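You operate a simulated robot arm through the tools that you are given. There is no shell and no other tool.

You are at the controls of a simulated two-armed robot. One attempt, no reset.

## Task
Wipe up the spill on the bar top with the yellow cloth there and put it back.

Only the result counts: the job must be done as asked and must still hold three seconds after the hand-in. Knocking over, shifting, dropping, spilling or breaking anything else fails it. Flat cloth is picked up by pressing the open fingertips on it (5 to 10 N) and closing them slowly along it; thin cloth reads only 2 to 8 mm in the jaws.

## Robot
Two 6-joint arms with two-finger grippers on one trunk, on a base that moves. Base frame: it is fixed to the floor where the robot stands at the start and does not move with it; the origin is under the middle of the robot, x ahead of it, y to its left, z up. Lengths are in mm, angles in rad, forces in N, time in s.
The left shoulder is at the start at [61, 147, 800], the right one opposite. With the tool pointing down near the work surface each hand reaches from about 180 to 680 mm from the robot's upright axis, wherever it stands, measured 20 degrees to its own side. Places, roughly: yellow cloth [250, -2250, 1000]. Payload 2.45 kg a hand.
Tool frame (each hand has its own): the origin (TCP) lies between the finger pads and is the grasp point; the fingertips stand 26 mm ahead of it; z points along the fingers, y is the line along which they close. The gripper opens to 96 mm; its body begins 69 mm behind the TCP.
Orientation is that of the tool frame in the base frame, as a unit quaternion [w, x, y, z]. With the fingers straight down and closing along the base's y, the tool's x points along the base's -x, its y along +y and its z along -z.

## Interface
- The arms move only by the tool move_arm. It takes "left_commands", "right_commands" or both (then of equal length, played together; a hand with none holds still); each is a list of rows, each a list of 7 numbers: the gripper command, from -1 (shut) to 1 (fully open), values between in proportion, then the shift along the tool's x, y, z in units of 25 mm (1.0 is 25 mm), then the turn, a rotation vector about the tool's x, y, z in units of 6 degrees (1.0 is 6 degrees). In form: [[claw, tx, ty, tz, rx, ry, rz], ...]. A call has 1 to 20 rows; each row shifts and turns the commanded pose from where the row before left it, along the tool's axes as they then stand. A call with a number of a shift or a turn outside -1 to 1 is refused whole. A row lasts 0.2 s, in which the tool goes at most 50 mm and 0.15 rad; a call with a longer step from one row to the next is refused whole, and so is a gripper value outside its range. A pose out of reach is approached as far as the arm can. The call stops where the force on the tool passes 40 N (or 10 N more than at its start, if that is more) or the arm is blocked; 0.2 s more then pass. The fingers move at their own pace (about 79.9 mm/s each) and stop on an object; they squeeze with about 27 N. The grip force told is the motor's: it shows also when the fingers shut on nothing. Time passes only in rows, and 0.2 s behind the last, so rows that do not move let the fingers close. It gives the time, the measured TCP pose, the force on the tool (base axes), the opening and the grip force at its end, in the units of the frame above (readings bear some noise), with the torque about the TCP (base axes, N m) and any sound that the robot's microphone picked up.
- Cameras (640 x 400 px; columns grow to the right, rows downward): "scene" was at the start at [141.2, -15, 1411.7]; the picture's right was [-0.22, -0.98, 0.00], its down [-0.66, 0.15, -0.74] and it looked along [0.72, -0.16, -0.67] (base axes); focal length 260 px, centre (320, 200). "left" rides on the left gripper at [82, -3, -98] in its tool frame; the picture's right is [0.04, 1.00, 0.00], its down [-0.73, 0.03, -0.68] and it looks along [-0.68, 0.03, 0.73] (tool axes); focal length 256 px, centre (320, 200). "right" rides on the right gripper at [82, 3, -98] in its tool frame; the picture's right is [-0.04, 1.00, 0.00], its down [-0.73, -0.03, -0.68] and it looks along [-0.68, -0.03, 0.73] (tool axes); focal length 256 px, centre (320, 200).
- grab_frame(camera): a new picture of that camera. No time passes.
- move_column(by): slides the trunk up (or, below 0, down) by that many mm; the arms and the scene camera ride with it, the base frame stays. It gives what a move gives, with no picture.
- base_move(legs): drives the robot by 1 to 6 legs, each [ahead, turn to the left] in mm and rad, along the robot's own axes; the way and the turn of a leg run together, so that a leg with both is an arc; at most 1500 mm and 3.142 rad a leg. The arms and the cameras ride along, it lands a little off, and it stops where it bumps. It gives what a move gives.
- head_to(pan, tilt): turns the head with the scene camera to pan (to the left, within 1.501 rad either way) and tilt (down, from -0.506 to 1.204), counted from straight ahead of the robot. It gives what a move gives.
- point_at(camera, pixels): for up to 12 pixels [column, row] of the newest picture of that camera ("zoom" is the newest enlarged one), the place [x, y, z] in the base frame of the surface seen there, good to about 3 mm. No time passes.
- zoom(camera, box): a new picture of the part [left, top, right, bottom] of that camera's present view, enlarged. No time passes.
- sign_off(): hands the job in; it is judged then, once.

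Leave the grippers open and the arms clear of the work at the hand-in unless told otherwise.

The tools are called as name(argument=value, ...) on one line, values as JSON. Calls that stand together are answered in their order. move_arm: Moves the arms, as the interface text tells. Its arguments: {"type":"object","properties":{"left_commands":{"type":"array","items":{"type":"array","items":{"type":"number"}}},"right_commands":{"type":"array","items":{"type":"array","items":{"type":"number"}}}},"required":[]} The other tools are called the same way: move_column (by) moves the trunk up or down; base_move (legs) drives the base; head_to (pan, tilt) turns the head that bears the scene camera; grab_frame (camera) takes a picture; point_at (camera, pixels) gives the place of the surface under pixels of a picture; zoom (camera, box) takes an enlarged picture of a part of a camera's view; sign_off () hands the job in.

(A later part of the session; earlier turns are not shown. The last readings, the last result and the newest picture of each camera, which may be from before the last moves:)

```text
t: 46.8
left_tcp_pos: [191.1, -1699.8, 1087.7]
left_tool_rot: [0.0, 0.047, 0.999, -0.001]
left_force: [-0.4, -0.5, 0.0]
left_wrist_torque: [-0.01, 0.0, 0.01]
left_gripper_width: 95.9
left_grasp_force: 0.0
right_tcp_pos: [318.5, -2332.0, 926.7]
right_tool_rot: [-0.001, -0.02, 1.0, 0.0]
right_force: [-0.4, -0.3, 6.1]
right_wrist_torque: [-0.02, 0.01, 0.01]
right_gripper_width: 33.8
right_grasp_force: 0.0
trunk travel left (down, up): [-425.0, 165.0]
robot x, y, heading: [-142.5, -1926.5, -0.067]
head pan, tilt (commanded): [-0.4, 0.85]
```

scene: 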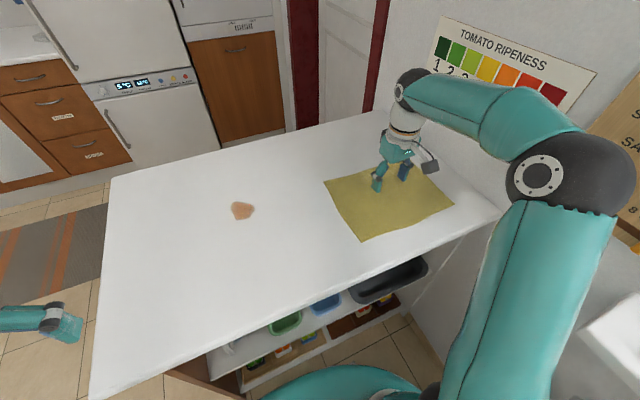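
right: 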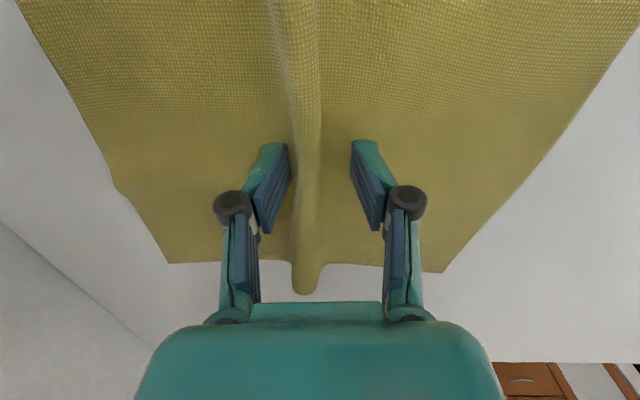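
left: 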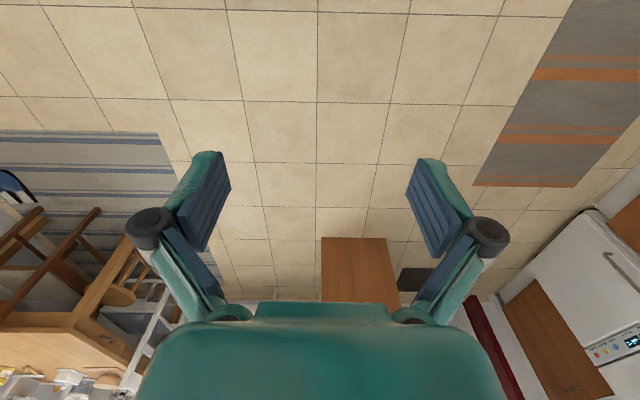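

6.1 N at 34 mm. I go on closing with a small rise.

move_arm(right_commands=[[-0.34, 0, 0, -0.008, 0, 0, 0], [-0.38, 0, 0, -0.008, 0, 0, 0], [-0.42, 0, 0, -0.008, 0, 0, 0], [-0.46, 0, 0, -0.008, 0, 0, 0], [-0.5, 0, 0, -0.008, 0, 0, 0], [-0.54, 0, 0, -0.008, 0, 0, 0]])

```text
t: 48.2
left_tcp_pos: [192.6, -1700.8, 1087.5]
left_tool_rot: [0.0, 0.047, 0.999, -0.001]
left_force: [0.3, -0.4, 0.9]
left_wrist_torque: [0.04, 0.0, -0.02]
left_gripper_width: 95.9
left_grasp_force: 0.0
right_tcp_pos: [318.8, -2333.6, 927.9]
right_tool_rot: [-0.001, -0.019, 1.0, -0.001]
right_force: [-0.3, 0.4, 0.8]
right_wrist_torque: [0.01, 0.0, -0.01]
right_gripper_width: 22.0
right_grasp_force: 0.0
trunk travel left (down, up): [-425.0, 165.0]
robot x, y, heading: [-144.7, -1923.0, -0.07]
head pan, tilt (commanded): [-0.4, 0.85]
```

The force fell to 0.8 N at 22 mm, so I press down about 1 mm again before closing more.

move_arm(right_commands=[[-0.54, 0, 0, 0.04, 0, 0, 0], [-0.54, 0, 0, 0, 0, 0, 0]])

grab_frame(camera="right")

```text
t: 48.8
left_tcp_pos: [190.6, -1699.7, 1088.2]
left_tool_rot: [0.0, 0.048, 0.999, -0.001]
left_force: [-0.7, -0.1, 0.3]
left_wrist_torque: [0.02, -0.01, 0.01]
left_gripper_width: 96.0
left_grasp_force: 0.1
right_tcp_pos: [318.3, -2332.2, 928.3]
right_tool_rot: [0.0, -0.019, 1.0, -0.001]
right_force: [-0.9, -0.6, 5.5]
right_wrist_torque: [-0.01, -0.01, -0.01]
right_gripper_width: 21.9
right_grasp_force: 0.0
trunk travel left (down, up): [-425.0, 165.0]
robot x, y, heading: [-143.3, -1926.1, -0.068]
head pan, tilt (commanded): [-0.4, 0.85]
```

```text
taken
```

right: 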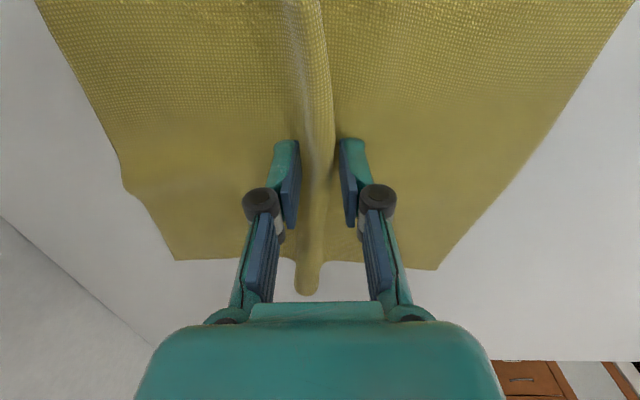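

The ridge stands between the pads and the force is 5.5 N. I close the last part slowly until the fingers hold the fold.

move_arm(right_commands=[[-0.58, 0, 0, 0.004, 0, 0, 0], [-0.62, 0, 0, 0.004, 0, 0, 0], [-0.66, 0, 0, 0.004, 0, 0, 0], [-0.7, 0, 0, 0.004, 0, 0, 0], [-0.74, 0, 0, 0.004, 0, 0, 0], [-0.78, 0, 0, 0.004, 0, 0, 0]])

```text
t: 50.2
left_tcp_pos: [191.1, -1699.5, 1089.0]
left_tool_rot: [0.0, 0.047, 0.999, -0.002]
left_force: [0.4, -0.5, -0.8]
left_wrist_torque: [0.02, 0.01, 0.04]
left_gripper_width: 96.3
left_grasp_force: 0.0
right_tcp_pos: [318.2, -2332.8, 927.2]
right_tool_rot: [0.0, -0.019, 1.0, 0.0]
right_force: [1.3, 0.1, 10.6]
right_wrist_torque: [0.03, -0.01, 0.06]
right_gripper_width: 9.5
right_grasp_force: 0.0
trunk travel left (down, up): [-425.0, 165.0]
robot x, y, heading: [-144.2, -1928.8, -0.071]
head pan, tilt (commanded): [-0.4, 0.85]
```

9.5 mm and 10.6 N: I ease up 0.5 mm and shut the fingers fully on the fold.

move_arm(right_commands=[[-0.82, 0, 0, -0.02, 0, 0, 0], [-0.86, 0, 0, 0, 0, 0, 0], [-0.9, 0, 0, 0, 0, 0, 0], [-0.95, 0, 0, 0, 0, 0, 0], [-1, 0, 0, 0, 0, 0, 0], [-1, 0, 0, 0, 0, 0, 0], [-1, 0, 0, 0, 0, 0, 0]])

zoom(camera="scene", box=[320, 130, 480, 230])

grab_frame(camera="right")

```text
t: 51.8
left_tcp_pos: [190.2, -1699.0, 1089.8]
left_tool_rot: [0.001, 0.046, 0.999, 0.0]
left_force: [-0.4, 0.1, 0.0]
left_wrist_torque: [0.0, 0.0, 0.0]
left_gripper_width: 95.8
left_grasp_force: 0.0
right_tcp_pos: [318.7, -2333.0, 927.2]
right_tool_rot: [0.0, -0.019, 1.0, 0.0]
right_force: [0.2, -0.4, 2.1]
right_wrist_torque: [0.02, 0.08, 0.02]
right_gripper_width: 5.2
right_grasp_force: 27.5
trunk travel left (down, up): [-425.0, 165.0]
robot x, y, heading: [-143.9, -1927.2, -0.072]
head pan, tilt (commanded): [-0.4, 0.85]
```

```text
4.00 times, centred on (400, 180) of scene
```

zoom: 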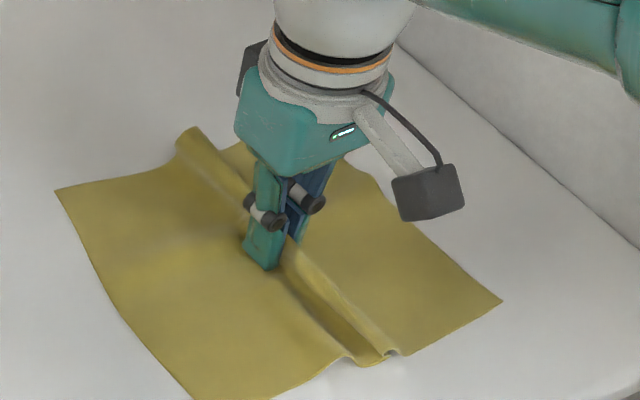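

```text
taken
```

right: 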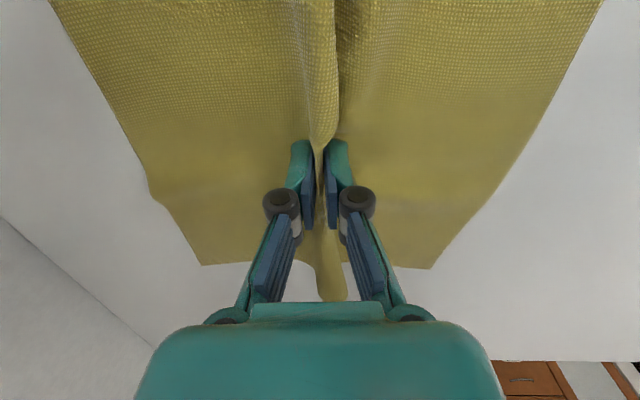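

The fold is held at 5.2 mm with 27 N. I lift only 4 mm, so that the cloth stays spread on the bar, and start drawing it slowly towards the spill.

move_arm(right_commands=[[-1, 0, 0, -0.16, 0, 0, 0], [-1, -0.1, 0.25, 0, 0, 0, 0], [-1, -0.2, 0.5, 0, 0, 0, 0], [-1, -0.2, 0.5, 0, 0, 0, 0], [-1, -0.2, 0.5, 0, 0, 0, 0], [-1, -0.2, 0.5, 0, 0, 0, 0]])

grab_frame(camera="scene")

grab_frame(camera="right")

```text
t: 53.2
left_tcp_pos: [192.5, -1700.3, 1088.7]
left_tool_rot: [0.0, 0.048, 0.999, -0.002]
left_force: [0.4, 0.2, -0.5]
left_wrist_torque: [-0.02, 0.01, 0.04]
left_gripper_width: 96.1
left_grasp_force: 0.1
right_tcp_pos: [338.4, -2275.9, 931.3]
right_tool_rot: [-0.001, -0.02, 1.0, -0.001]
right_force: [-0.9, -1.3, 4.7]
right_wrist_torque: [-0.19, -0.06, 0.03]
right_gripper_width: 1.7
right_grasp_force: 28.5
trunk travel left (down, up): [-425.0, 165.0]
robot x, y, heading: [-144.9, -1929.1, -0.071]
head pan, tilt (commanded): [-0.4, 0.85]
```

```text
taken
```

scene: 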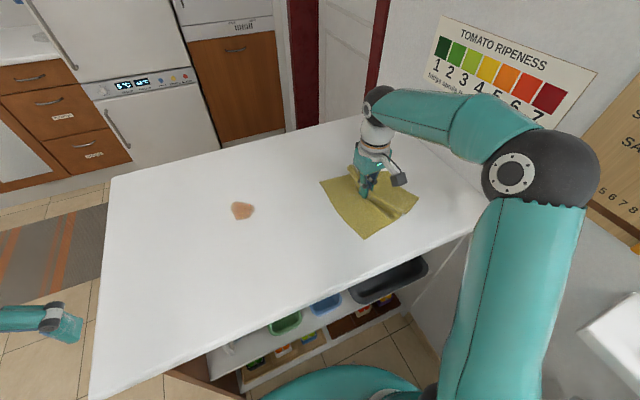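

```text
taken
```

right: 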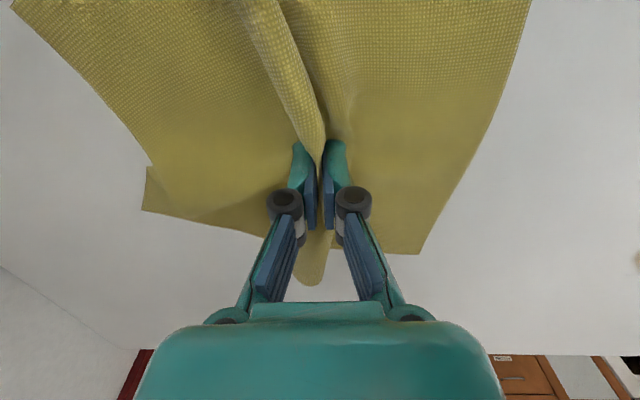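

The jaws read 1.7 mm now, so I zoom in to see if the cloth still follows.

zoom(camera="scene", box=[300, 140, 460, 240])

```text
4.00 times, centred on (380, 190) of scene
```

zoom: 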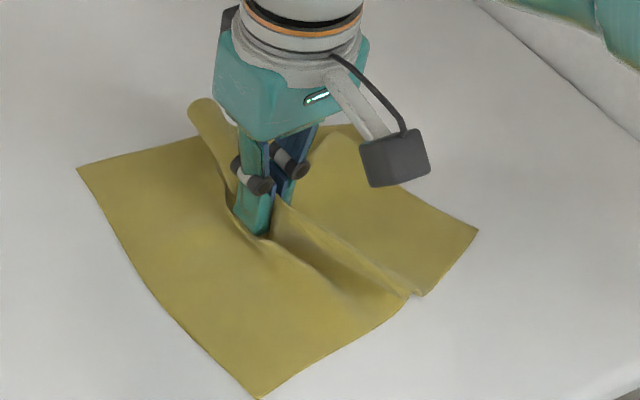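

The cloth follows, though the leading half bunches a bit at the fingers. I measure its corners now.

point_at(camera="zoom", pixels=[[80, 170], [258, 396], [476, 232], [265, 232], [415, 292], [350, 128]])

```text
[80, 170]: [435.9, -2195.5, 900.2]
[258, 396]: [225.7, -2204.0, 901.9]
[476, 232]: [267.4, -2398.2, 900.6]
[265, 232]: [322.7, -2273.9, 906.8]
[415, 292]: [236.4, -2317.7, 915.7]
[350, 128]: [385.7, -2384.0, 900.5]
```

The leading edge lags about 25 mm and the tips still rub (4.7 N). I lift another 12 mm and draw on 65 mm, to see whether the cloth follows more freely.

move_arm(right_commands=[[-1, 0, 0, -0.24, 0, 0, 0], [-1, 0, 0, -0.24, 0, 0, 0], [-1, -0.2, 0.5, 0, 0, 0, 0], [-1, -0.2, 0.5, 0, 0, 0, 0], [-1, -0.2, 0.5, 0, 0, 0, 0], [-1, -0.2, 0.5, 0, 0, 0, 0], [-1, -0.2, 0.5, 0, 0, 0, 0]])

zoom(camera="scene", box=[270, 130, 430, 230])

grab_frame(camera="right")

```text
t: 54.8
left_tcp_pos: [190.7, -1700.5, 1087.0]
left_tool_rot: [0.0, 0.048, 0.999, -0.001]
left_force: [0.1, 0.2, -0.1]
left_wrist_torque: [0.01, 0.0, 0.0]
left_gripper_width: 96.0
left_grasp_force: 0.1
right_tcp_pos: [361.4, -2213.1, 941.9]
right_tool_rot: [-0.001, -0.019, 1.0, 0.0]
right_force: [0.2, -0.9, 0.6]
right_wrist_torque: [0.01, 0.02, 0.01]
right_gripper_width: 3.9
right_grasp_force: 34.2
trunk travel left (down, up): [-425.0, 165.0]
robot x, y, heading: [-143.5, -1928.8, -0.068]
head pan, tilt (commanded): [-0.4, 0.85]
```

```text
4.00 times, centred on (350, 180) of scene
```

zoom: 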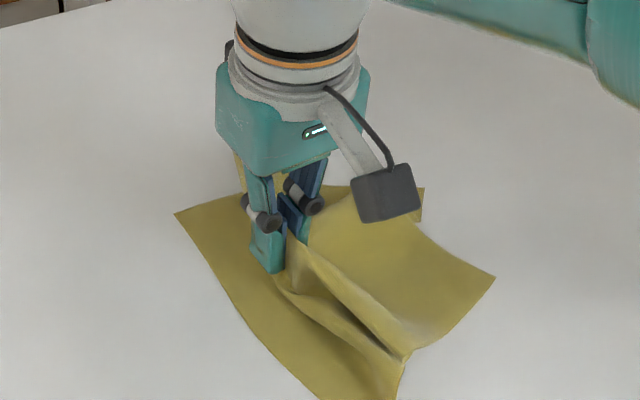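

```text
taken
```

right: 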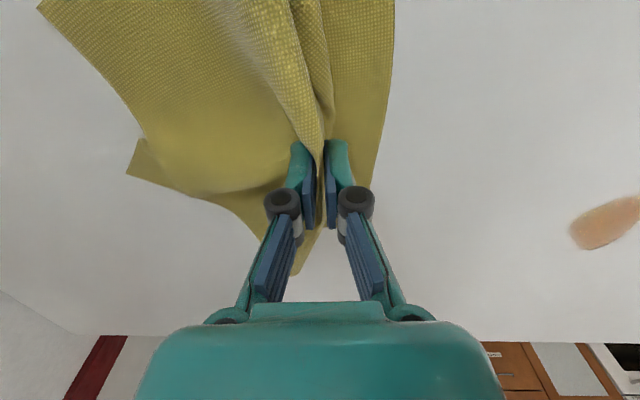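

The fold is firmly held (3.9 mm), the cloth trails and its front flap is tucked near the fingers, which is fine for wiping. I go on to just short of the spill, about (433,-2060).

move_arm(right_commands=[[-1, -0.26, 0.5, 0, 0, 0, 0], [-1, -0.26, 0.5, 0, 0, 0, 0], [-1, -0.26, 0.5, 0, 0, 0, 0], [-1, -0.26, 0.5, 0, 0, 0, 0], [-1, -0.26, 0.5, 0, 0, 0, 0], [-1, -0.26, 0.5, 0, 0, 0, 0], [-1, -0.26, 0.5, 0, 0, 0, 0], [-1, -0.26, 0.5, 0, 0, 0, 0], [-1, -0.26, 0.5, 0, 0, 0, 0], [-1, -0.26, 0.5, 0, 0, 0, 0], [-1, -0.26, 0.5, 0, 0, 0, 0], [-1, -0.26, 0.5, 0, 0, 0, 0]])

zoom(camera="scene", box=[190, 120, 370, 232])

grab_frame(camera="right")

```text
t: 57.4
left_tcp_pos: [193.0, -1699.1, 1087.3]
left_tool_rot: [0.0, 0.047, 0.999, -0.001]
left_force: [0.1, 0.9, 0.4]
left_wrist_torque: [0.0, 0.03, -0.02]
left_gripper_width: 95.8
left_grasp_force: 0.2
right_tcp_pos: [434.6, -2059.7, 941.8]
right_tool_rot: [-0.001, -0.02, 1.0, 0.0]
right_force: [-0.4, 0.8, 1.8]
right_wrist_torque: [0.0, 0.06, 0.02]
right_gripper_width: 1.2
right_grasp_force: 23.0
trunk travel left (down, up): [-425.0, 165.0]
robot x, y, heading: [-143.4, -1927.6, -0.073]
head pan, tilt (commanded): [-0.4, 0.85]
```

```text
3.56 times, centred on (280, 176) of scene
```

zoom: 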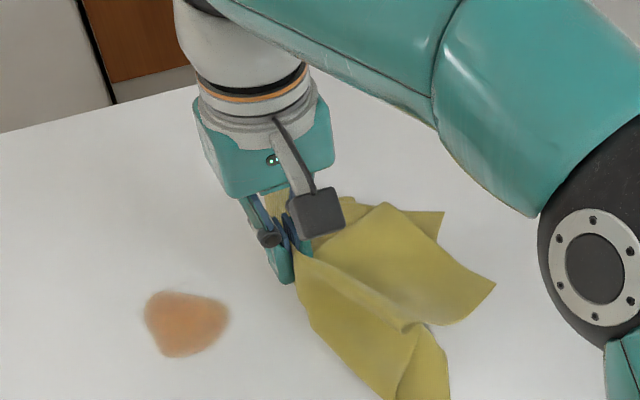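

```text
taken
```

right: 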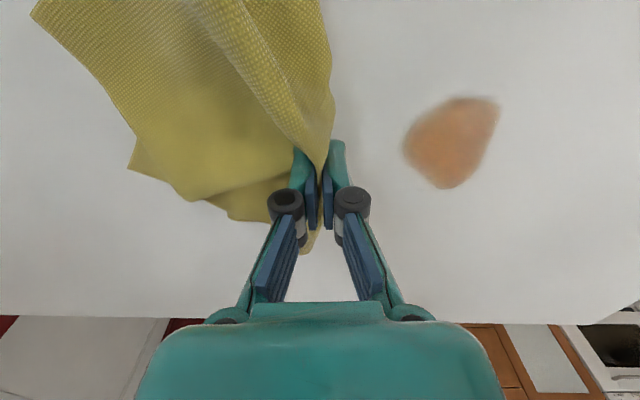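

The cloth hangs from the fingers and trails behind; the spill lies just ahead at (185,322) in the zoom. I lower gently until the tips press the cloth on the bar.

move_arm(right_commands=[[-1, 0, 0, 0.2, 0, 0, 0], [-1, 0, 0, 0.16, 0, 0, 0], [-1, 0, 0, 0.06, 0, 0, 0], [-1, 0, 0, 0, 0, 0, 0]])

```text
t: 58.4
left_tcp_pos: [192.4, -1699.3, 1087.8]
left_tool_rot: [0.0, 0.047, 0.999, -0.001]
left_force: [-0.6, 0.5, -0.2]
left_wrist_torque: [-0.03, 0.0, 0.04]
left_gripper_width: 95.9
left_grasp_force: 0.1
right_tcp_pos: [432.7, -2059.6, 932.2]
right_tool_rot: [0.0, -0.019, 1.0, 0.0]
right_force: [0.7, -0.1, 0.0]
right_wrist_torque: [0.02, 0.01, 0.01]
right_gripper_width: 5.3
right_grasp_force: 27.3
trunk travel left (down, up): [-425.0, 165.0]
robot x, y, heading: [-144.3, -1924.1, -0.07]
head pan, tilt (commanded): [-0.4, 0.85]
```

Hold reads 5.3 mm, no contact yet at z=932. I go down 1 mm per row.

move_arm(right_commands=[[-1, 0, 0, 0.04, 0, 0, 0], [-1, 0, 0, 0.04, 0, 0, 0], [-1, 0, 0, 0.04, 0, 0, 0], [-1, 0, 0, 0.02, 0, 0, 0]])

```text
t: 59.4
left_tcp_pos: [192.3, -1699.3, 1087.6]
left_tool_rot: [0.0, 0.046, 0.999, -0.001]
left_force: [0.2, 1.3, 0.2]
left_wrist_torque: [-0.02, 0.0, -0.04]
left_gripper_width: 96.0
left_grasp_force: 0.0
right_tcp_pos: [433.9, -2059.6, 928.7]
right_tool_rot: [0.0, -0.019, 1.0, 0.0]
right_force: [-0.3, -0.2, 0.8]
right_wrist_torque: [-0.11, -0.02, -0.03]
right_gripper_width: 4.6
right_grasp_force: 26.0
trunk travel left (down, up): [-425.0, 165.0]
robot x, y, heading: [-148.1, -1927.3, -0.068]
head pan, tilt (commanded): [-0.4, 0.85]
```

0.8 N at z=928.7, just touching. I press two half-millimetre steps more.

move_arm(right_commands=[[-1, 0, 0, 0.03, 0, 0, 0], [-1, 0, 0, 0.02, 0, 0, 0]])

```text
t: 60.0
left_tcp_pos: [191.6, -1699.9, 1087.9]
left_tool_rot: [0.0, 0.048, 0.999, 0.0]
left_force: [-0.2, -0.1, 0.2]
left_wrist_torque: [-0.02, 0.03, -0.01]
left_gripper_width: 95.9
left_grasp_force: 0.1
right_tcp_pos: [434.0, -2059.5, 927.5]
right_tool_rot: [0.001, -0.019, 1.0, 0.0]
right_force: [1.0, 0.2, 4.8]
right_wrist_torque: [-0.05, -0.01, 0.02]
right_gripper_width: 3.3
right_grasp_force: 24.7
trunk travel left (down, up): [-425.0, 165.0]
robot x, y, heading: [-145.5, -1925.6, -0.073]
head pan, tilt (commanded): [-0.4, 0.85]
```

4.8 N pressed. I sweep the cloth along +y across the spill, from y=-2060 to about -1915.

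move_arm(right_commands=[[-1, -0.01, 0.25, 0, 0, 0, 0], [-1, -0.019, 0.5, 0, 0, 0, 0], [-1, -0.019, 0.5, 0, 0, 0, 0], [-1, -0.019, 0.5, 0, 0, 0, 0], [-1, -0.019, 0.5, 0, 0, 0, 0], [-1, -0.019, 0.5, 0, 0, 0, 0], [-1, -0.019, 0.5, 0, 0, 0, 0], [-1, -0.019, 0.5, 0, 0, 0, 0], [-1, -0.019, 0.5, 0, 0, 0, 0], [-1, -0.019, 0.5, 0, 0, 0, 0], [-1, -0.019, 0.5, 0, 0, 0, 0], [-1, -0.019, 0.5, 0, 0, 0, 0]])

zoom(camera="scene", box=[160, 120, 340, 232])

grab_frame(camera="right")

```text
t: 62.6
left_tcp_pos: [190.6, -1699.8, 1088.0]
left_tool_rot: [0.0, 0.048, 0.999, -0.001]
left_force: [0.0, 0.3, -0.2]
left_wrist_torque: [0.02, 0.0, -0.01]
left_gripper_width: 96.2
left_grasp_force: 0.0
right_tcp_pos: [432.0, -1914.7, 927.2]
right_tool_rot: [0.001, -0.019, 1.0, 0.001]
right_force: [-0.9, 0.7, 10.3]
right_wrist_torque: [-0.39, 0.0, -0.01]
right_gripper_width: 4.9
right_grasp_force: 32.6
trunk travel left (down, up): [-425.0, 165.0]
robot x, y, heading: [-146.9, -1923.0, -0.072]
head pan, tilt (commanded): [-0.4, 0.85]
```

```text
3.56 times, centred on (250, 176) of scene
```

zoom: 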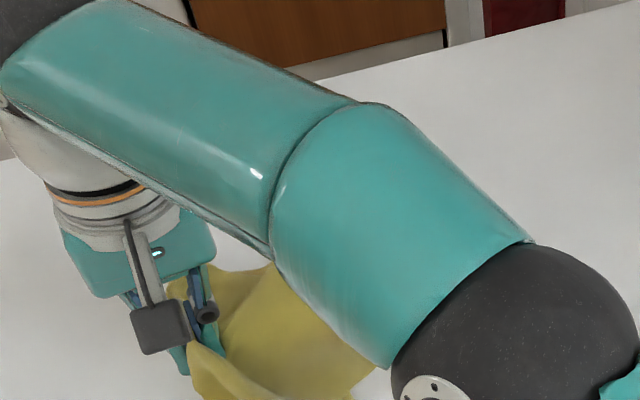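

```text
taken
```

right: 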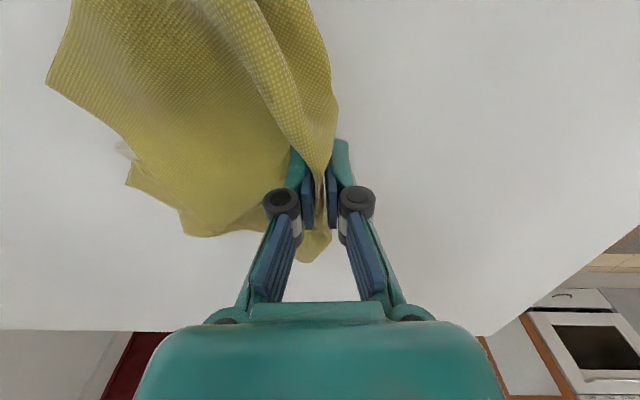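

The spill is now under the trailing cloth, with perhaps a faint trace at (120,148). I ease the pressure slightly and wipe back along -y, about 18 mm nearer me.

move_arm(right_commands=[[-1, 0.36, 0, -0.01, 0, 0, 0], [-1, 0.36, 0, -0.01, 0, 0, 0], [-1, 0.019, -0.5, 0, 0, 0, 0], [-1, 0.019, -0.5, 0, 0, 0, 0], [-1, 0.019, -0.5, 0, 0, 0, 0], [-1, 0.019, -0.5, 0, 0, 0, 0], [-1, 0.019, -0.5, 0, 0, 0, 0], [-1, 0.019, -0.5, 0, 0, 0, 0], [-1, 0.019, -0.5, 0, 0, 0, 0], [-1, 0.019, -0.5, 0, 0, 0, 0], [-1, 0.019, -0.5, 0, 0, 0, 0], [-1, 0.019, -0.5, 0, 0, 0, 0], [-1, 0, 0, 0, 0, 0, 0]])

grab_frame(camera="right")

zoom(camera="scene", box=[190, 120, 370, 232])

```text
t: 65.4
left_tcp_pos: [191.5, -1699.8, 1089.2]
left_tool_rot: [0.001, 0.047, 0.999, -0.001]
left_force: [0.6, 0.9, 0.7]
left_wrist_torque: [-0.02, -0.02, 0.02]
left_gripper_width: 96.0
left_grasp_force: 0.0
right_tcp_pos: [414.6, -2042.7, 928.4]
right_tool_rot: [0.0, -0.021, 1.0, 0.0]
right_force: [-0.2, 0.0, 2.3]
right_wrist_torque: [-0.07, 0.02, 0.0]
right_gripper_width: 4.0
right_grasp_force: 25.7
trunk travel left (down, up): [-425.0, 165.0]
robot x, y, heading: [-143.4, -1924.5, -0.069]
head pan, tilt (commanded): [-0.4, 0.85]
```

```text
taken
```

right: 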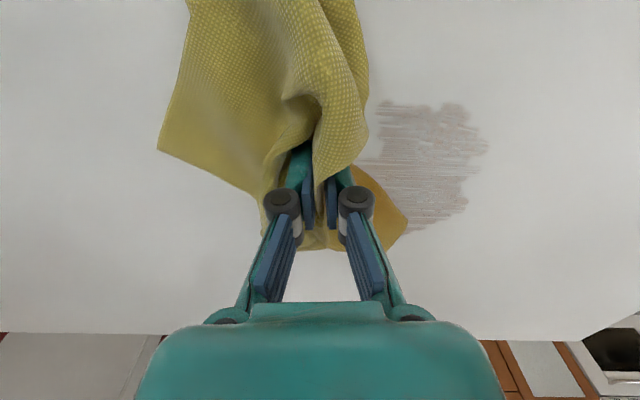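

```text
3.56 times, centred on (280, 176) of scene
```

zoom: 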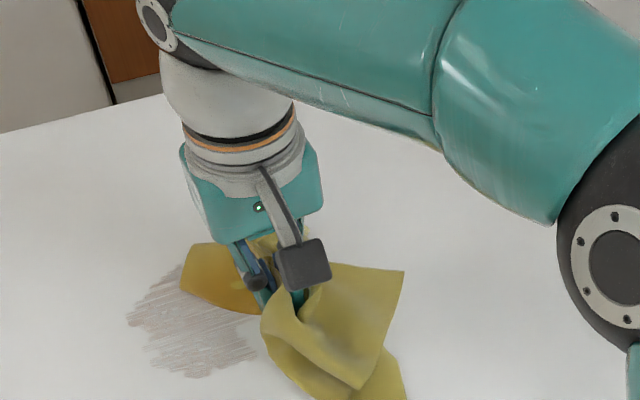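

The spill has become a thin grey smear at (195,330) in the zoom, with part of it taken up by the cloth. I measure the smear's extent and then wipe over all of it.

point_at(camera="zoom", pixels=[[128, 318], [165, 280], [200, 375], [255, 355], [160, 362], [205, 320], [250, 325]])

point_at(camera="right", pixels=[[485, 145], [380, 105], [420, 225], [460, 110], [465, 205], [370, 160]])

```text
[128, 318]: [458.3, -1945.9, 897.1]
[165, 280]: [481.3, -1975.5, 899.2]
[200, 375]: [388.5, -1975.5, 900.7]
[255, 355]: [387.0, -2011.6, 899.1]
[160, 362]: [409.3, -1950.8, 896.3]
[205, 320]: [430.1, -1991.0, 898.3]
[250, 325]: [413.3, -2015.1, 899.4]
```

```text
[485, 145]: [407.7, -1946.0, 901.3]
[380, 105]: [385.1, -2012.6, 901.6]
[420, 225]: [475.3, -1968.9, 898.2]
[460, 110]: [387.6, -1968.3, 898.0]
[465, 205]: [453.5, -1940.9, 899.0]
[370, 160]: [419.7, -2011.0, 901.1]
```

The smear covers x≈385–485, y≈-1940 to -2020. I press a bit more and wipe forward along x≈415, then back along x≈437.

move_arm(right_commands=[[-1, 0, 0, 0.03, 0, 0, 0], [-1, -0.019, 0.5, 0, 0, 0, 0], [-1, -0.019, 0.5, 0, 0, 0, 0], [-1, -0.019, 0.5, 0, 0, 0, 0], [-1, -0.019, 0.5, 0, 0, 0, 0], [-1, -0.019, 0.5, 0, 0, 0, 0], [-1, -0.019, 0.5, 0, 0, 0, 0], [-1, -0.019, 0.5, 0, 0, 0, 0], [-1, -0.019, 0.5, 0, 0, 0, 0], [-1, -0.019, 0.5, 0, 0, 0, 0], [-1, 0, 0, 0, 0, 0, 0]])

grab_frame(camera="right")

```text
t: 67.8
left_tcp_pos: [191.1, -1700.6, 1088.5]
left_tool_rot: [0.0, 0.047, 0.999, 0.0]
left_force: [0.7, 0.8, 0.1]
left_wrist_torque: [0.0, 0.02, 0.0]
left_gripper_width: 96.2
left_grasp_force: 0.1
right_tcp_pos: [415.0, -1929.0, 927.1]
right_tool_rot: [0.001, -0.019, 1.0, 0.0]
right_force: [0.9, -5.2, 11.2]
right_wrist_torque: [-0.37, -0.11, 0.0]
right_gripper_width: 3.2
right_grasp_force: 25.3
trunk travel left (down, up): [-425.0, 165.0]
robot x, y, heading: [-141.7, -1931.0, -0.07]
head pan, tilt (commanded): [-0.4, 0.85]
```

```text
taken
```

right: 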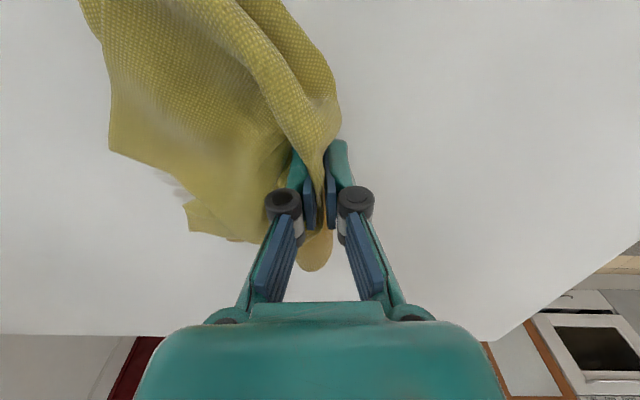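

11 N at the end of that stroke. I shift 22 mm away from me and wipe back along x≈437.

move_arm(right_commands=[[-1, -0.44, 0, 0, 0, 0, 0], [-1, -0.44, 0, 0, 0, 0, 0], [-1, 0.019, -0.5, 0, 0, 0, 0], [-1, 0.019, -0.5, 0, 0, 0, 0], [-1, 0.019, -0.5, 0, 0, 0, 0], [-1, 0.019, -0.5, 0, 0, 0, 0], [-1, 0.019, -0.5, 0, 0, 0, 0], [-1, 0.019, -0.5, 0, 0, 0, 0], [-1, 0.019, -0.5, 0, 0, 0, 0], [-1, 0.019, -0.5, 0, 0, 0, 0], [-1, 0.019, -0.5, 0, 0, 0, 0], [-1, 0, 0, 0, 0, 0, 0]])

grab_frame(camera="right")

zoom(camera="scene", box=[190, 120, 370, 232])

```text
t: 70.4
left_tcp_pos: [191.1, -1699.4, 1089.2]
left_tool_rot: [0.0, 0.047, 0.999, -0.001]
left_force: [-0.5, 0.1, -0.9]
left_wrist_torque: [0.0, -0.02, 0.02]
left_gripper_width: 96.1
left_grasp_force: 0.1
right_tcp_pos: [436.0, -2040.3, 928.9]
right_tool_rot: [0.0, -0.019, 1.0, -0.001]
right_force: [0.7, -4.0, 16.7]
right_wrist_torque: [-0.29, -0.07, -0.01]
right_gripper_width: 4.8
right_grasp_force: 25.6
trunk travel left (down, up): [-425.0, 165.0]
robot x, y, heading: [-143.9, -1924.0, -0.072]
head pan, tilt (commanded): [-0.4, 0.85]
```

```text
taken
```

right: 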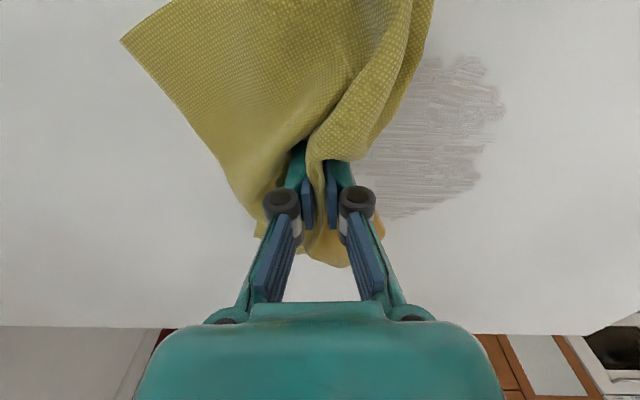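

```text
3.56 times, centred on (280, 176) of scene
```

zoom: 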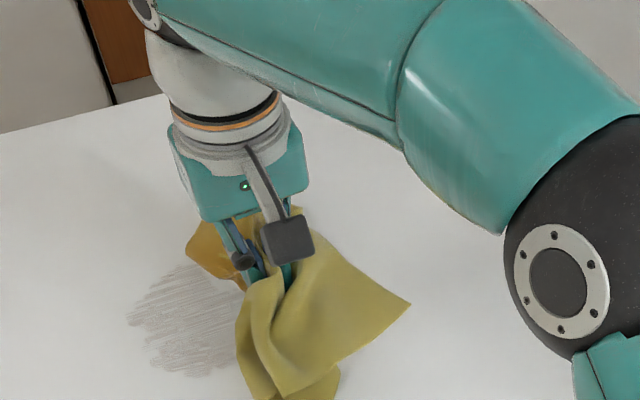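

The smear is fainter (grey film). The force is 16.7 N, so I ease up 0.5 mm and go on: forward along x≈437.

move_arm(right_commands=[[-1, -0.3, 0, -0.024, 0, 0, 0], [-1, -0.3, 0, 0, 0, 0, 0], [-1, -0.019, 0.5, 0, 0, 0, 0], [-1, -0.019, 0.5, 0, 0, 0, 0], [-1, -0.019, 0.5, 0, 0, 0, 0], [-1, -0.019, 0.5, 0, 0, 0, 0], [-1, -0.019, 0.5, 0, 0, 0, 0], [-1, -0.019, 0.5, 0, 0, 0, 0], [-1, -0.019, 0.5, 0, 0, 0, 0], [-1, -0.019, 0.5, 0, 0, 0, 0], [-1, -0.019, 0.5, 0, 0, 0, 0], [-1, 0, 0, 0, 0, 0, 0]])

grab_frame(camera="right")

```text
t: 73.0
left_tcp_pos: [190.9, -1699.9, 1088.4]
left_tool_rot: [0.0, 0.047, 0.999, -0.001]
left_force: [1.0, 0.4, -0.2]
left_wrist_torque: [0.0, 0.0, 0.02]
left_gripper_width: 95.9
left_grasp_force: 0.0
right_tcp_pos: [452.6, -1927.0, 928.9]
right_tool_rot: [0.0, -0.021, 1.0, 0.0]
right_force: [-0.4, -0.8, 6.4]
right_wrist_torque: [-0.08, -0.04, 0.02]
right_gripper_width: 1.4
right_grasp_force: 23.1
trunk travel left (down, up): [-425.0, 165.0]
robot x, y, heading: [-142.7, -1924.3, -0.067]
head pan, tilt (commanded): [-0.4, 0.85]
```

```text
taken
```

right: 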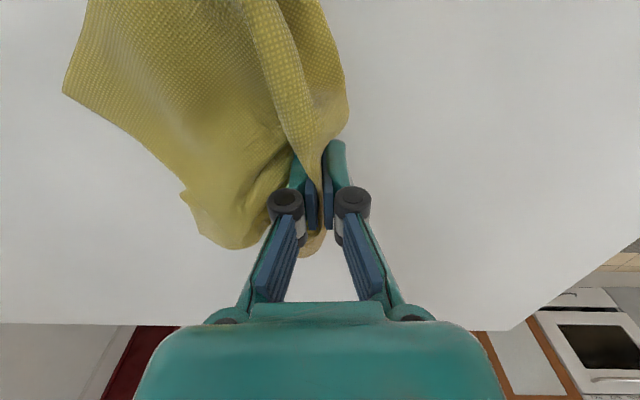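

Good pass. I shift to x≈472 and wipe back along -y.

move_arm(right_commands=[[-1, -0.4, 0, 0, 0, 0, 0], [-1, -0.4, 0, 0, 0, 0, 0], [-1, 0.019, -0.5, 0, 0, 0, 0], [-1, 0.019, -0.5, 0, 0, 0, 0], [-1, 0.019, -0.5, 0, 0, 0, 0], [-1, 0.019, -0.5, 0, 0, 0, 0], [-1, 0.019, -0.5, 0, 0, 0, 0], [-1, 0.019, -0.5, 0, 0, 0, 0], [-1, 0.019, -0.5, 0, 0, 0, 0], [-1, 0.019, -0.5, 0, 0, 0, 0], [-1, 0.019, -0.5, 0, 0, 0, 0], [-1, 0, 0, 0, 0, 0, 0]])

grab_frame(camera="right")

zoom(camera="scene", box=[190, 120, 370, 232])

```text
t: 75.6
left_tcp_pos: [191.1, -1699.5, 1089.4]
left_tool_rot: [0.002, 0.048, 0.999, 0.0]
left_force: [-0.5, -0.7, 0.1]
left_wrist_torque: [0.04, -0.01, -0.06]
left_gripper_width: 96.0
left_grasp_force: 0.1
right_tcp_pos: [457.9, -2043.2, 928.7]
right_tool_rot: [0.0, -0.019, 1.0, 0.0]
right_force: [0.6, -2.1, 13.4]
right_wrist_torque: [-0.15, -0.02, 0.01]
right_gripper_width: 4.2
right_grasp_force: 24.4
right hand out of reach, approached as far as the arm can: row 1, 2
trunk travel left (down, up): [-425.0, 165.0]
robot x, y, heading: [-141.7, -1924.6, -0.071]
head pan, tilt (commanded): [-0.4, 0.85]
```

```text
taken
```

right: 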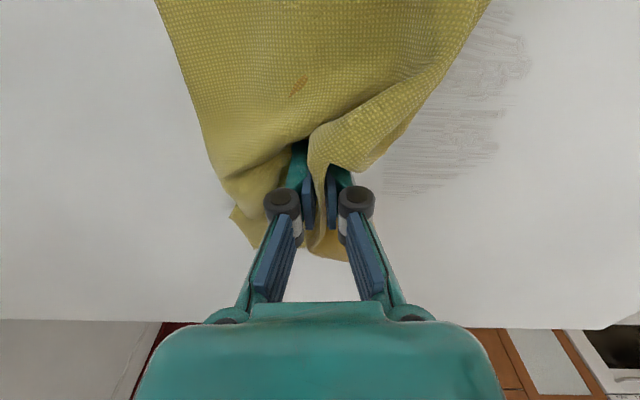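

```text
3.56 times, centred on (280, 176) of scene
```

zoom: 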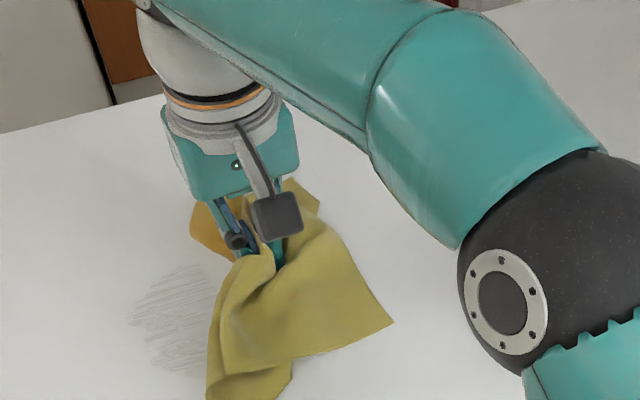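

The right hand is near its reach limit at x≈458, and the smear goes to x≈485. I lift 10 mm and drive the base 30 mm ahead (my front corner then at x≈155, still short of the shelf at 180+).

move_arm(right_commands=[[-1, 0.2, 0, -0.2, 0, 0, 0], [-1, 0.2, 0, -0.2, 0, 0, 0]])

base_move(legs=[[30, 0]])

grab_frame(camera="right")

grab_frame(camera="scene")

```text
t: 76.2
left_tcp_pos: [191.9, -1700.0, 1088.2]
left_tool_rot: [0.0, 0.047, 0.999, -0.001]
left_force: [-0.6, 0.1, -0.2]
left_wrist_torque: [-0.04, 0.03, -0.04]
left_gripper_width: 96.1
left_grasp_force: 0.1
right_tcp_pos: [447.7, -2041.1, 935.4]
right_tool_rot: [-0.002, -0.02, 1.0, 0.001]
right_force: [0.3, 0.5, 5.8]
right_wrist_torque: [-0.06, -0.02, 0.02]
right_gripper_width: 1.2
right_grasp_force: 26.5
trunk travel left (down, up): [-425.0, 165.0]
robot x, y, heading: [-144.3, -1926.2, -0.072]
head pan, tilt (commanded): [-0.4, 0.85]
```

```text
t: 77.0
left_tcp_pos: [224.1, -1702.7, 1087.7]
left_tool_rot: [-0.002, 0.048, 0.999, -0.002]
left_force: [0.7, -2.0, -1.1]
left_wrist_torque: [0.01, 0.07, 0.02]
left_gripper_width: 96.2
left_grasp_force: 0.0
right_tcp_pos: [480.0, -2043.2, 933.7]
right_tool_rot: [-0.002, -0.019, 1.0, 0.001]
right_force: [0.2, -0.4, 0.6]
right_wrist_torque: [-0.02, 0.05, 0.01]
right_gripper_width: 3.3
right_grasp_force: 33.2
trunk travel left (down, up): [-425.0, 165.0]
robot x, y, heading: [-118.1, -1932.5, -0.07]
head pan, tilt (commanded): [-0.4, 0.85]
```

```text
taken
```

right: 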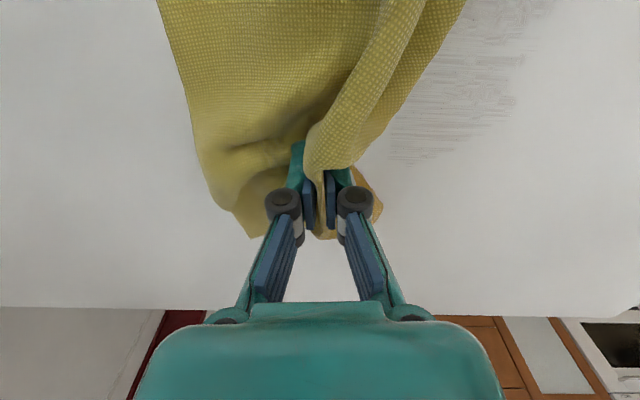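

```text
taken
```

scene: 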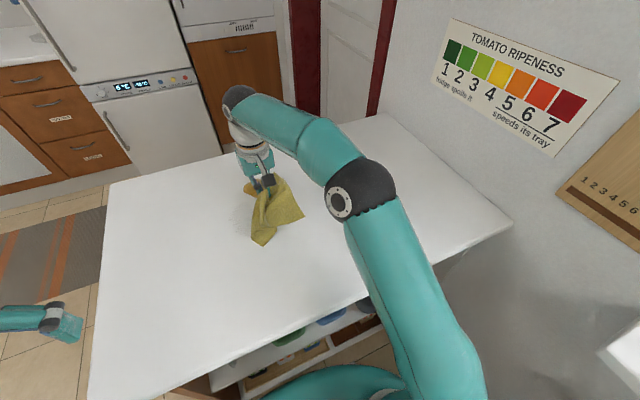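

The base moved and the cloth is still held (3.3 mm). I measure the faint remaining smear in the wrist picture between (395,155) and (540,20).

point_at(camera="right", pixels=[[392, 158], [440, 145], [515, 100], [535, 60], [500, 15], [550, 10], [460, 40], [410, 110]])

zoom(camera="scene", box=[190, 160, 310, 235])

```text
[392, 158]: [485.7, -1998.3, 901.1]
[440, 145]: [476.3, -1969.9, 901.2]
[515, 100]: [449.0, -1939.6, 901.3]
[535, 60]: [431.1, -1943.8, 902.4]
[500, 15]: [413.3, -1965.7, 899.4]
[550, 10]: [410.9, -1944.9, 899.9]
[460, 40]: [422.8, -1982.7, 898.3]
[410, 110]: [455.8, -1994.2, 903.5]
```

```text
5.33 times, centred on (250, 198) of scene
```

zoom: 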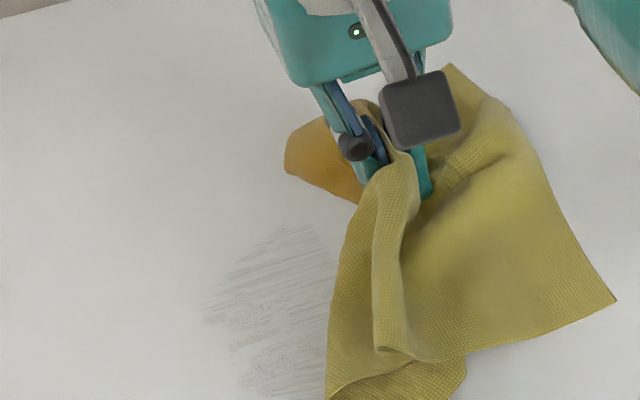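

The remaining film covers x≈400–488, y≈-1938 to -2000. I lower 4 mm to contact and wipe forward along x≈478.

move_arm(right_commands=[[-1, 0, 0, 0.1, 0, 0, 0], [-1, 0, 0, 0.08, 0, 0, 0], [-1, -0.019, 0.3, 0, 0, 0, 0]])

```text
t: 77.8
left_tcp_pos: [222.3, -1701.5, 1088.6]
left_tool_rot: [0.0, 0.048, 0.999, 0.0]
left_force: [0.4, 0.3, 0.0]
left_wrist_torque: [-0.01, -0.02, -0.02]
left_gripper_width: 95.9
left_grasp_force: 0.0
right_tcp_pos: [478.8, -2035.7, 931.0]
right_tool_rot: [-0.001, -0.019, 1.0, 0.0]
right_force: [0.6, 0.6, -1.6]
right_wrist_torque: [0.01, 0.04, -0.01]
right_gripper_width: 3.6
right_grasp_force: 23.0
trunk travel left (down, up): [-425.0, 165.0]
robot x, y, heading: [-113.6, -1928.8, -0.068]
head pan, tilt (commanded): [-0.4, 0.85]
```

No contact yet at z=931. I lower 3 mm more and sweep forward.

move_arm(right_commands=[[-1, 0, 0, 0.06, 0, 0, 0], [-1, 0, 0, 0.06, 0, 0, 0], [-1, -0.019, 0.5, 0, 0, 0, 0], [-1, -0.019, 0.5, 0, 0, 0, 0]])

```text
t: 78.8
left_tcp_pos: [221.7, -1702.2, 1088.8]
left_tool_rot: [-0.001, 0.048, 0.999, -0.001]
left_force: [0.5, 0.0, -0.1]
left_wrist_torque: [0.01, -0.02, 0.02]
left_gripper_width: 96.0
left_grasp_force: 0.0
right_tcp_pos: [478.3, -2010.5, 929.4]
right_tool_rot: [0.0, -0.019, 1.0, 0.0]
right_force: [0.2, -0.9, 4.5]
right_wrist_torque: [-0.04, 0.01, 0.01]
right_gripper_width: 2.4
right_grasp_force: 30.7
trunk travel left (down, up): [-425.0, 165.0]
robot x, y, heading: [-114.5, -1926.4, -0.069]
head pan, tilt (commanded): [-0.4, 0.85]
```

4.5 N: good. I continue the stroke forward to y≈-1910, pressing slightly more.

move_arm(right_commands=[[-1, -0.019, 0.5, 0.015, 0, 0, 0], [-1, -0.019, 0.5, 0, 0, 0, 0], [-1, -0.019, 0.5, 0, 0, 0, 0], [-1, -0.019, 0.5, 0, 0, 0, 0], [-1, -0.019, 0.5, 0, 0, 0, 0], [-1, -0.019, 0.5, 0, 0, 0, 0], [-1, -0.019, 0.5, 0, 0, 0, 0], [-1, 0, 0, 0, 0, 0, 0]])

grab_frame(camera="right")

```text
t: 80.6
left_tcp_pos: [222.4, -1702.6, 1088.7]
left_tool_rot: [0.0, 0.048, 0.999, -0.001]
left_force: [-0.2, 0.5, 0.3]
left_wrist_torque: [0.0, 0.01, -0.02]
left_gripper_width: 96.1
left_grasp_force: 0.0
right_tcp_pos: [477.8, -1922.9, 927.4]
right_tool_rot: [-0.001, -0.019, 1.0, 0.0]
right_force: [-0.8, 1.5, 3.3]
right_wrist_torque: [0.03, -0.01, 0.0]
right_gripper_width: 4.0
right_grasp_force: 34.0
trunk travel left (down, up): [-425.0, 165.0]
robot x, y, heading: [-114.6, -1929.2, -0.071]
head pan, tilt (commanded): [-0.4, 0.85]
```

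```text
taken
```

right: 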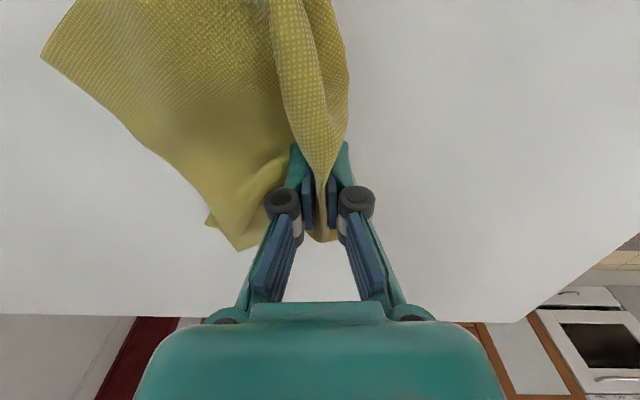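

3.3 N at the end. I press half a millimetre more, shift to x≈458 and wipe back to y≈-2040.

move_arm(right_commands=[[-1, 0.4, 0, 0.015, 0, 0, 0], [-1, 0.4, 0, 0, 0, 0, 0], [-1, 0.019, -0.5, 0, 0, 0, 0], [-1, 0.019, -0.5, 0, 0, 0, 0], [-1, 0.019, -0.5, 0, 0, 0, 0], [-1, 0.019, -0.5, 0, 0, 0, 0], [-1, 0.019, -0.5, 0, 0, 0, 0], [-1, 0.019, -0.5, 0, 0, 0, 0], [-1, 0.019, -0.5, -0.01, 0, 0, 0], [-1, 0.019, -0.5, -0.01, 0, 0, 0], [-1, 0.019, -0.5, -0.01, 0, 0, 0], [-1, 0, 0, 0, 0, 0, 0]])

grab_frame(camera="right")

zoom(camera="scene", box=[190, 160, 310, 235])

```text
t: 83.2
left_tcp_pos: [222.4, -1701.9, 1088.8]
left_tool_rot: [0.0, 0.048, 0.999, 0.0]
left_force: [0.3, 0.8, 0.5]
left_wrist_torque: [0.0, -0.01, 0.0]
left_gripper_width: 95.9
left_grasp_force: 0.1
right_tcp_pos: [458.6, -2037.6, 927.0]
right_tool_rot: [-0.002, -0.019, 1.0, -0.001]
right_force: [-0.2, -0.7, 1.6]
right_wrist_torque: [-0.02, -0.01, 0.0]
right_gripper_width: 3.1
right_grasp_force: 24.6
trunk travel left (down, up): [-425.0, 165.0]
robot x, y, heading: [-117.8, -1930.0, -0.069]
head pan, tilt (commanded): [-0.4, 0.85]
```

```text
taken
```

right: 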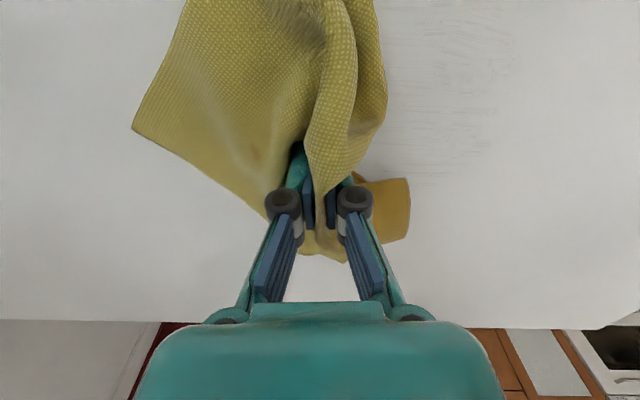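

```text
5.33 times, centred on (250, 198) of scene
```

zoom: 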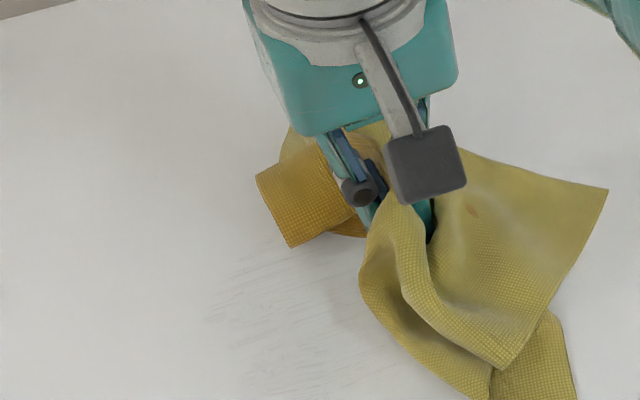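

The smear is nearly gone, with very faint streaks left at (290,320). I press slightly more and make further passes: forward along x≈445.

move_arm(right_commands=[[-1, 0.3, 0, 0.03, 0, 0, 0], [-1, 0.3, 0, 0, 0, 0, 0], [-1, -0.019, 0.5, 0, 0, 0, 0], [-1, -0.019, 0.5, 0, 0, 0, 0], [-1, -0.019, 0.5, 0, 0, 0, 0], [-1, -0.019, 0.5, 0, 0, 0, 0], [-1, -0.019, 0.5, 0, 0, 0, 0], [-1, -0.019, 0.5, 0, 0, 0, 0], [-1, -0.019, 0.5, 0, 0, 0, 0], [-1, -0.019, 0.5, 0, 0, 0, 0], [-1, -0.019, 0.5, 0, 0, 0, 0], [-1, 0, 0, 0, 0, 0, 0]])

```text
t: 85.8
left_tcp_pos: [221.5, -1701.4, 1089.3]
left_tool_rot: [0.0, 0.047, 0.999, -0.001]
left_force: [0.1, 0.3, 1.2]
left_wrist_torque: [0.03, -0.02, -0.01]
left_gripper_width: 96.1
left_grasp_force: 0.0
right_tcp_pos: [443.6, -1925.5, 927.6]
right_tool_rot: [-0.001, -0.019, 1.0, 0.0]
right_force: [0.2, -0.9, 0.0]
right_wrist_torque: [-0.05, 0.02, 0.02]
right_gripper_width: 4.5
right_grasp_force: 32.9
trunk travel left (down, up): [-425.0, 165.0]
robot x, y, heading: [-114.5, -1928.8, -0.069]
head pan, tilt (commanded): [-0.4, 0.85]
```

The force reads about 0 here, so I lower 1 mm and check.

move_arm(right_commands=[[-1, 0, 0, 0.04, 0, 0, 0], [-1, 0, 0, 0, 0, 0, 0]])

```text
t: 86.4
left_tcp_pos: [222.1, -1702.1, 1089.4]
left_tool_rot: [0.0, 0.048, 0.999, -0.001]
left_force: [0.7, 0.7, -1.0]
left_wrist_torque: [-0.04, -0.03, -0.02]
left_gripper_width: 95.8
left_grasp_force: 0.0
right_tcp_pos: [443.3, -1925.6, 927.6]
right_tool_rot: [0.0, -0.019, 1.0, 0.0]
right_force: [-0.2, -0.7, 5.4]
right_wrist_torque: [-0.09, 0.04, 0.02]
right_gripper_width: 3.6
right_grasp_force: 25.2
trunk travel left (down, up): [-425.0, 165.0]
robot x, y, heading: [-113.8, -1925.0, -0.072]
head pan, tilt (commanded): [-0.4, 0.85]
```

5.4 N now. I shift to x≈423 and wipe back to y≈-2040.

move_arm(right_commands=[[-1, 0.4, 0, 0, 0, 0, 0], [-1, 0.4, 0, 0, 0, 0, 0], [-1, 0.019, -0.5, 0, 0, 0, 0], [-1, 0.019, -0.5, 0, 0, 0, 0], [-1, 0.019, -0.5, 0, 0, 0, 0], [-1, 0.019, -0.5, 0, 0, 0, 0], [-1, 0.019, -0.5, 0, 0, 0, 0], [-1, 0.019, -0.5, 0, 0, 0, 0], [-1, 0.019, -0.5, 0, 0, 0, 0], [-1, 0.019, -0.5, 0, 0, 0, 0], [-1, 0.019, -0.5, 0, 0, 0, 0], [-1, 0, 0, 0, 0, 0, 0]])

grab_frame(camera="right")

zoom(camera="scene", box=[190, 160, 310, 235])

```text
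t: 89.0
left_tcp_pos: [221.1, -1701.7, 1089.1]
left_tool_rot: [0.0, 0.047, 0.999, -0.002]
left_force: [-0.1, 0.3, -0.6]
left_wrist_torque: [0.02, -0.02, 0.0]
left_gripper_width: 96.0
left_grasp_force: 0.0
right_tcp_pos: [424.1, -2037.7, 927.5]
right_tool_rot: [0.0, -0.02, 1.0, 0.0]
right_force: [-0.5, 1.8, 16.4]
right_wrist_torque: [0.3, -0.03, 0.01]
right_gripper_width: 2.0
right_grasp_force: 26.0
trunk travel left (down, up): [-425.0, 165.0]
robot x, y, heading: [-115.5, -1928.5, -0.07]
head pan, tilt (commanded): [-0.4, 0.85]
```

```text
taken
```

right: 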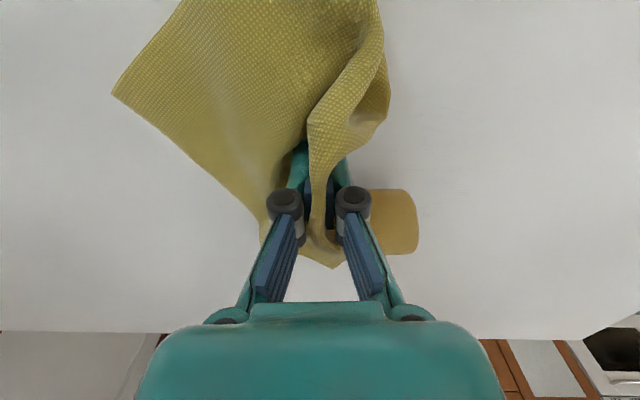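

```text
5.33 times, centred on (250, 198) of scene
```

zoom: 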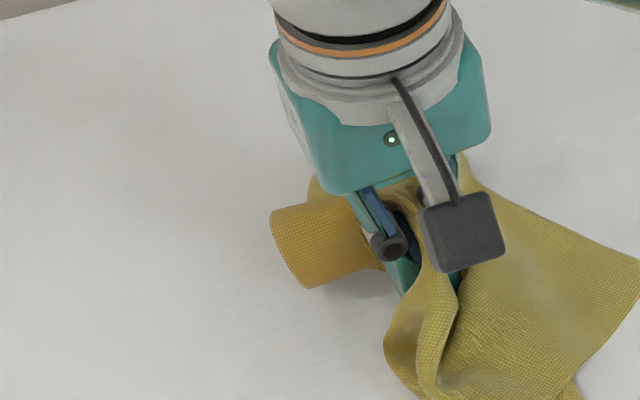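

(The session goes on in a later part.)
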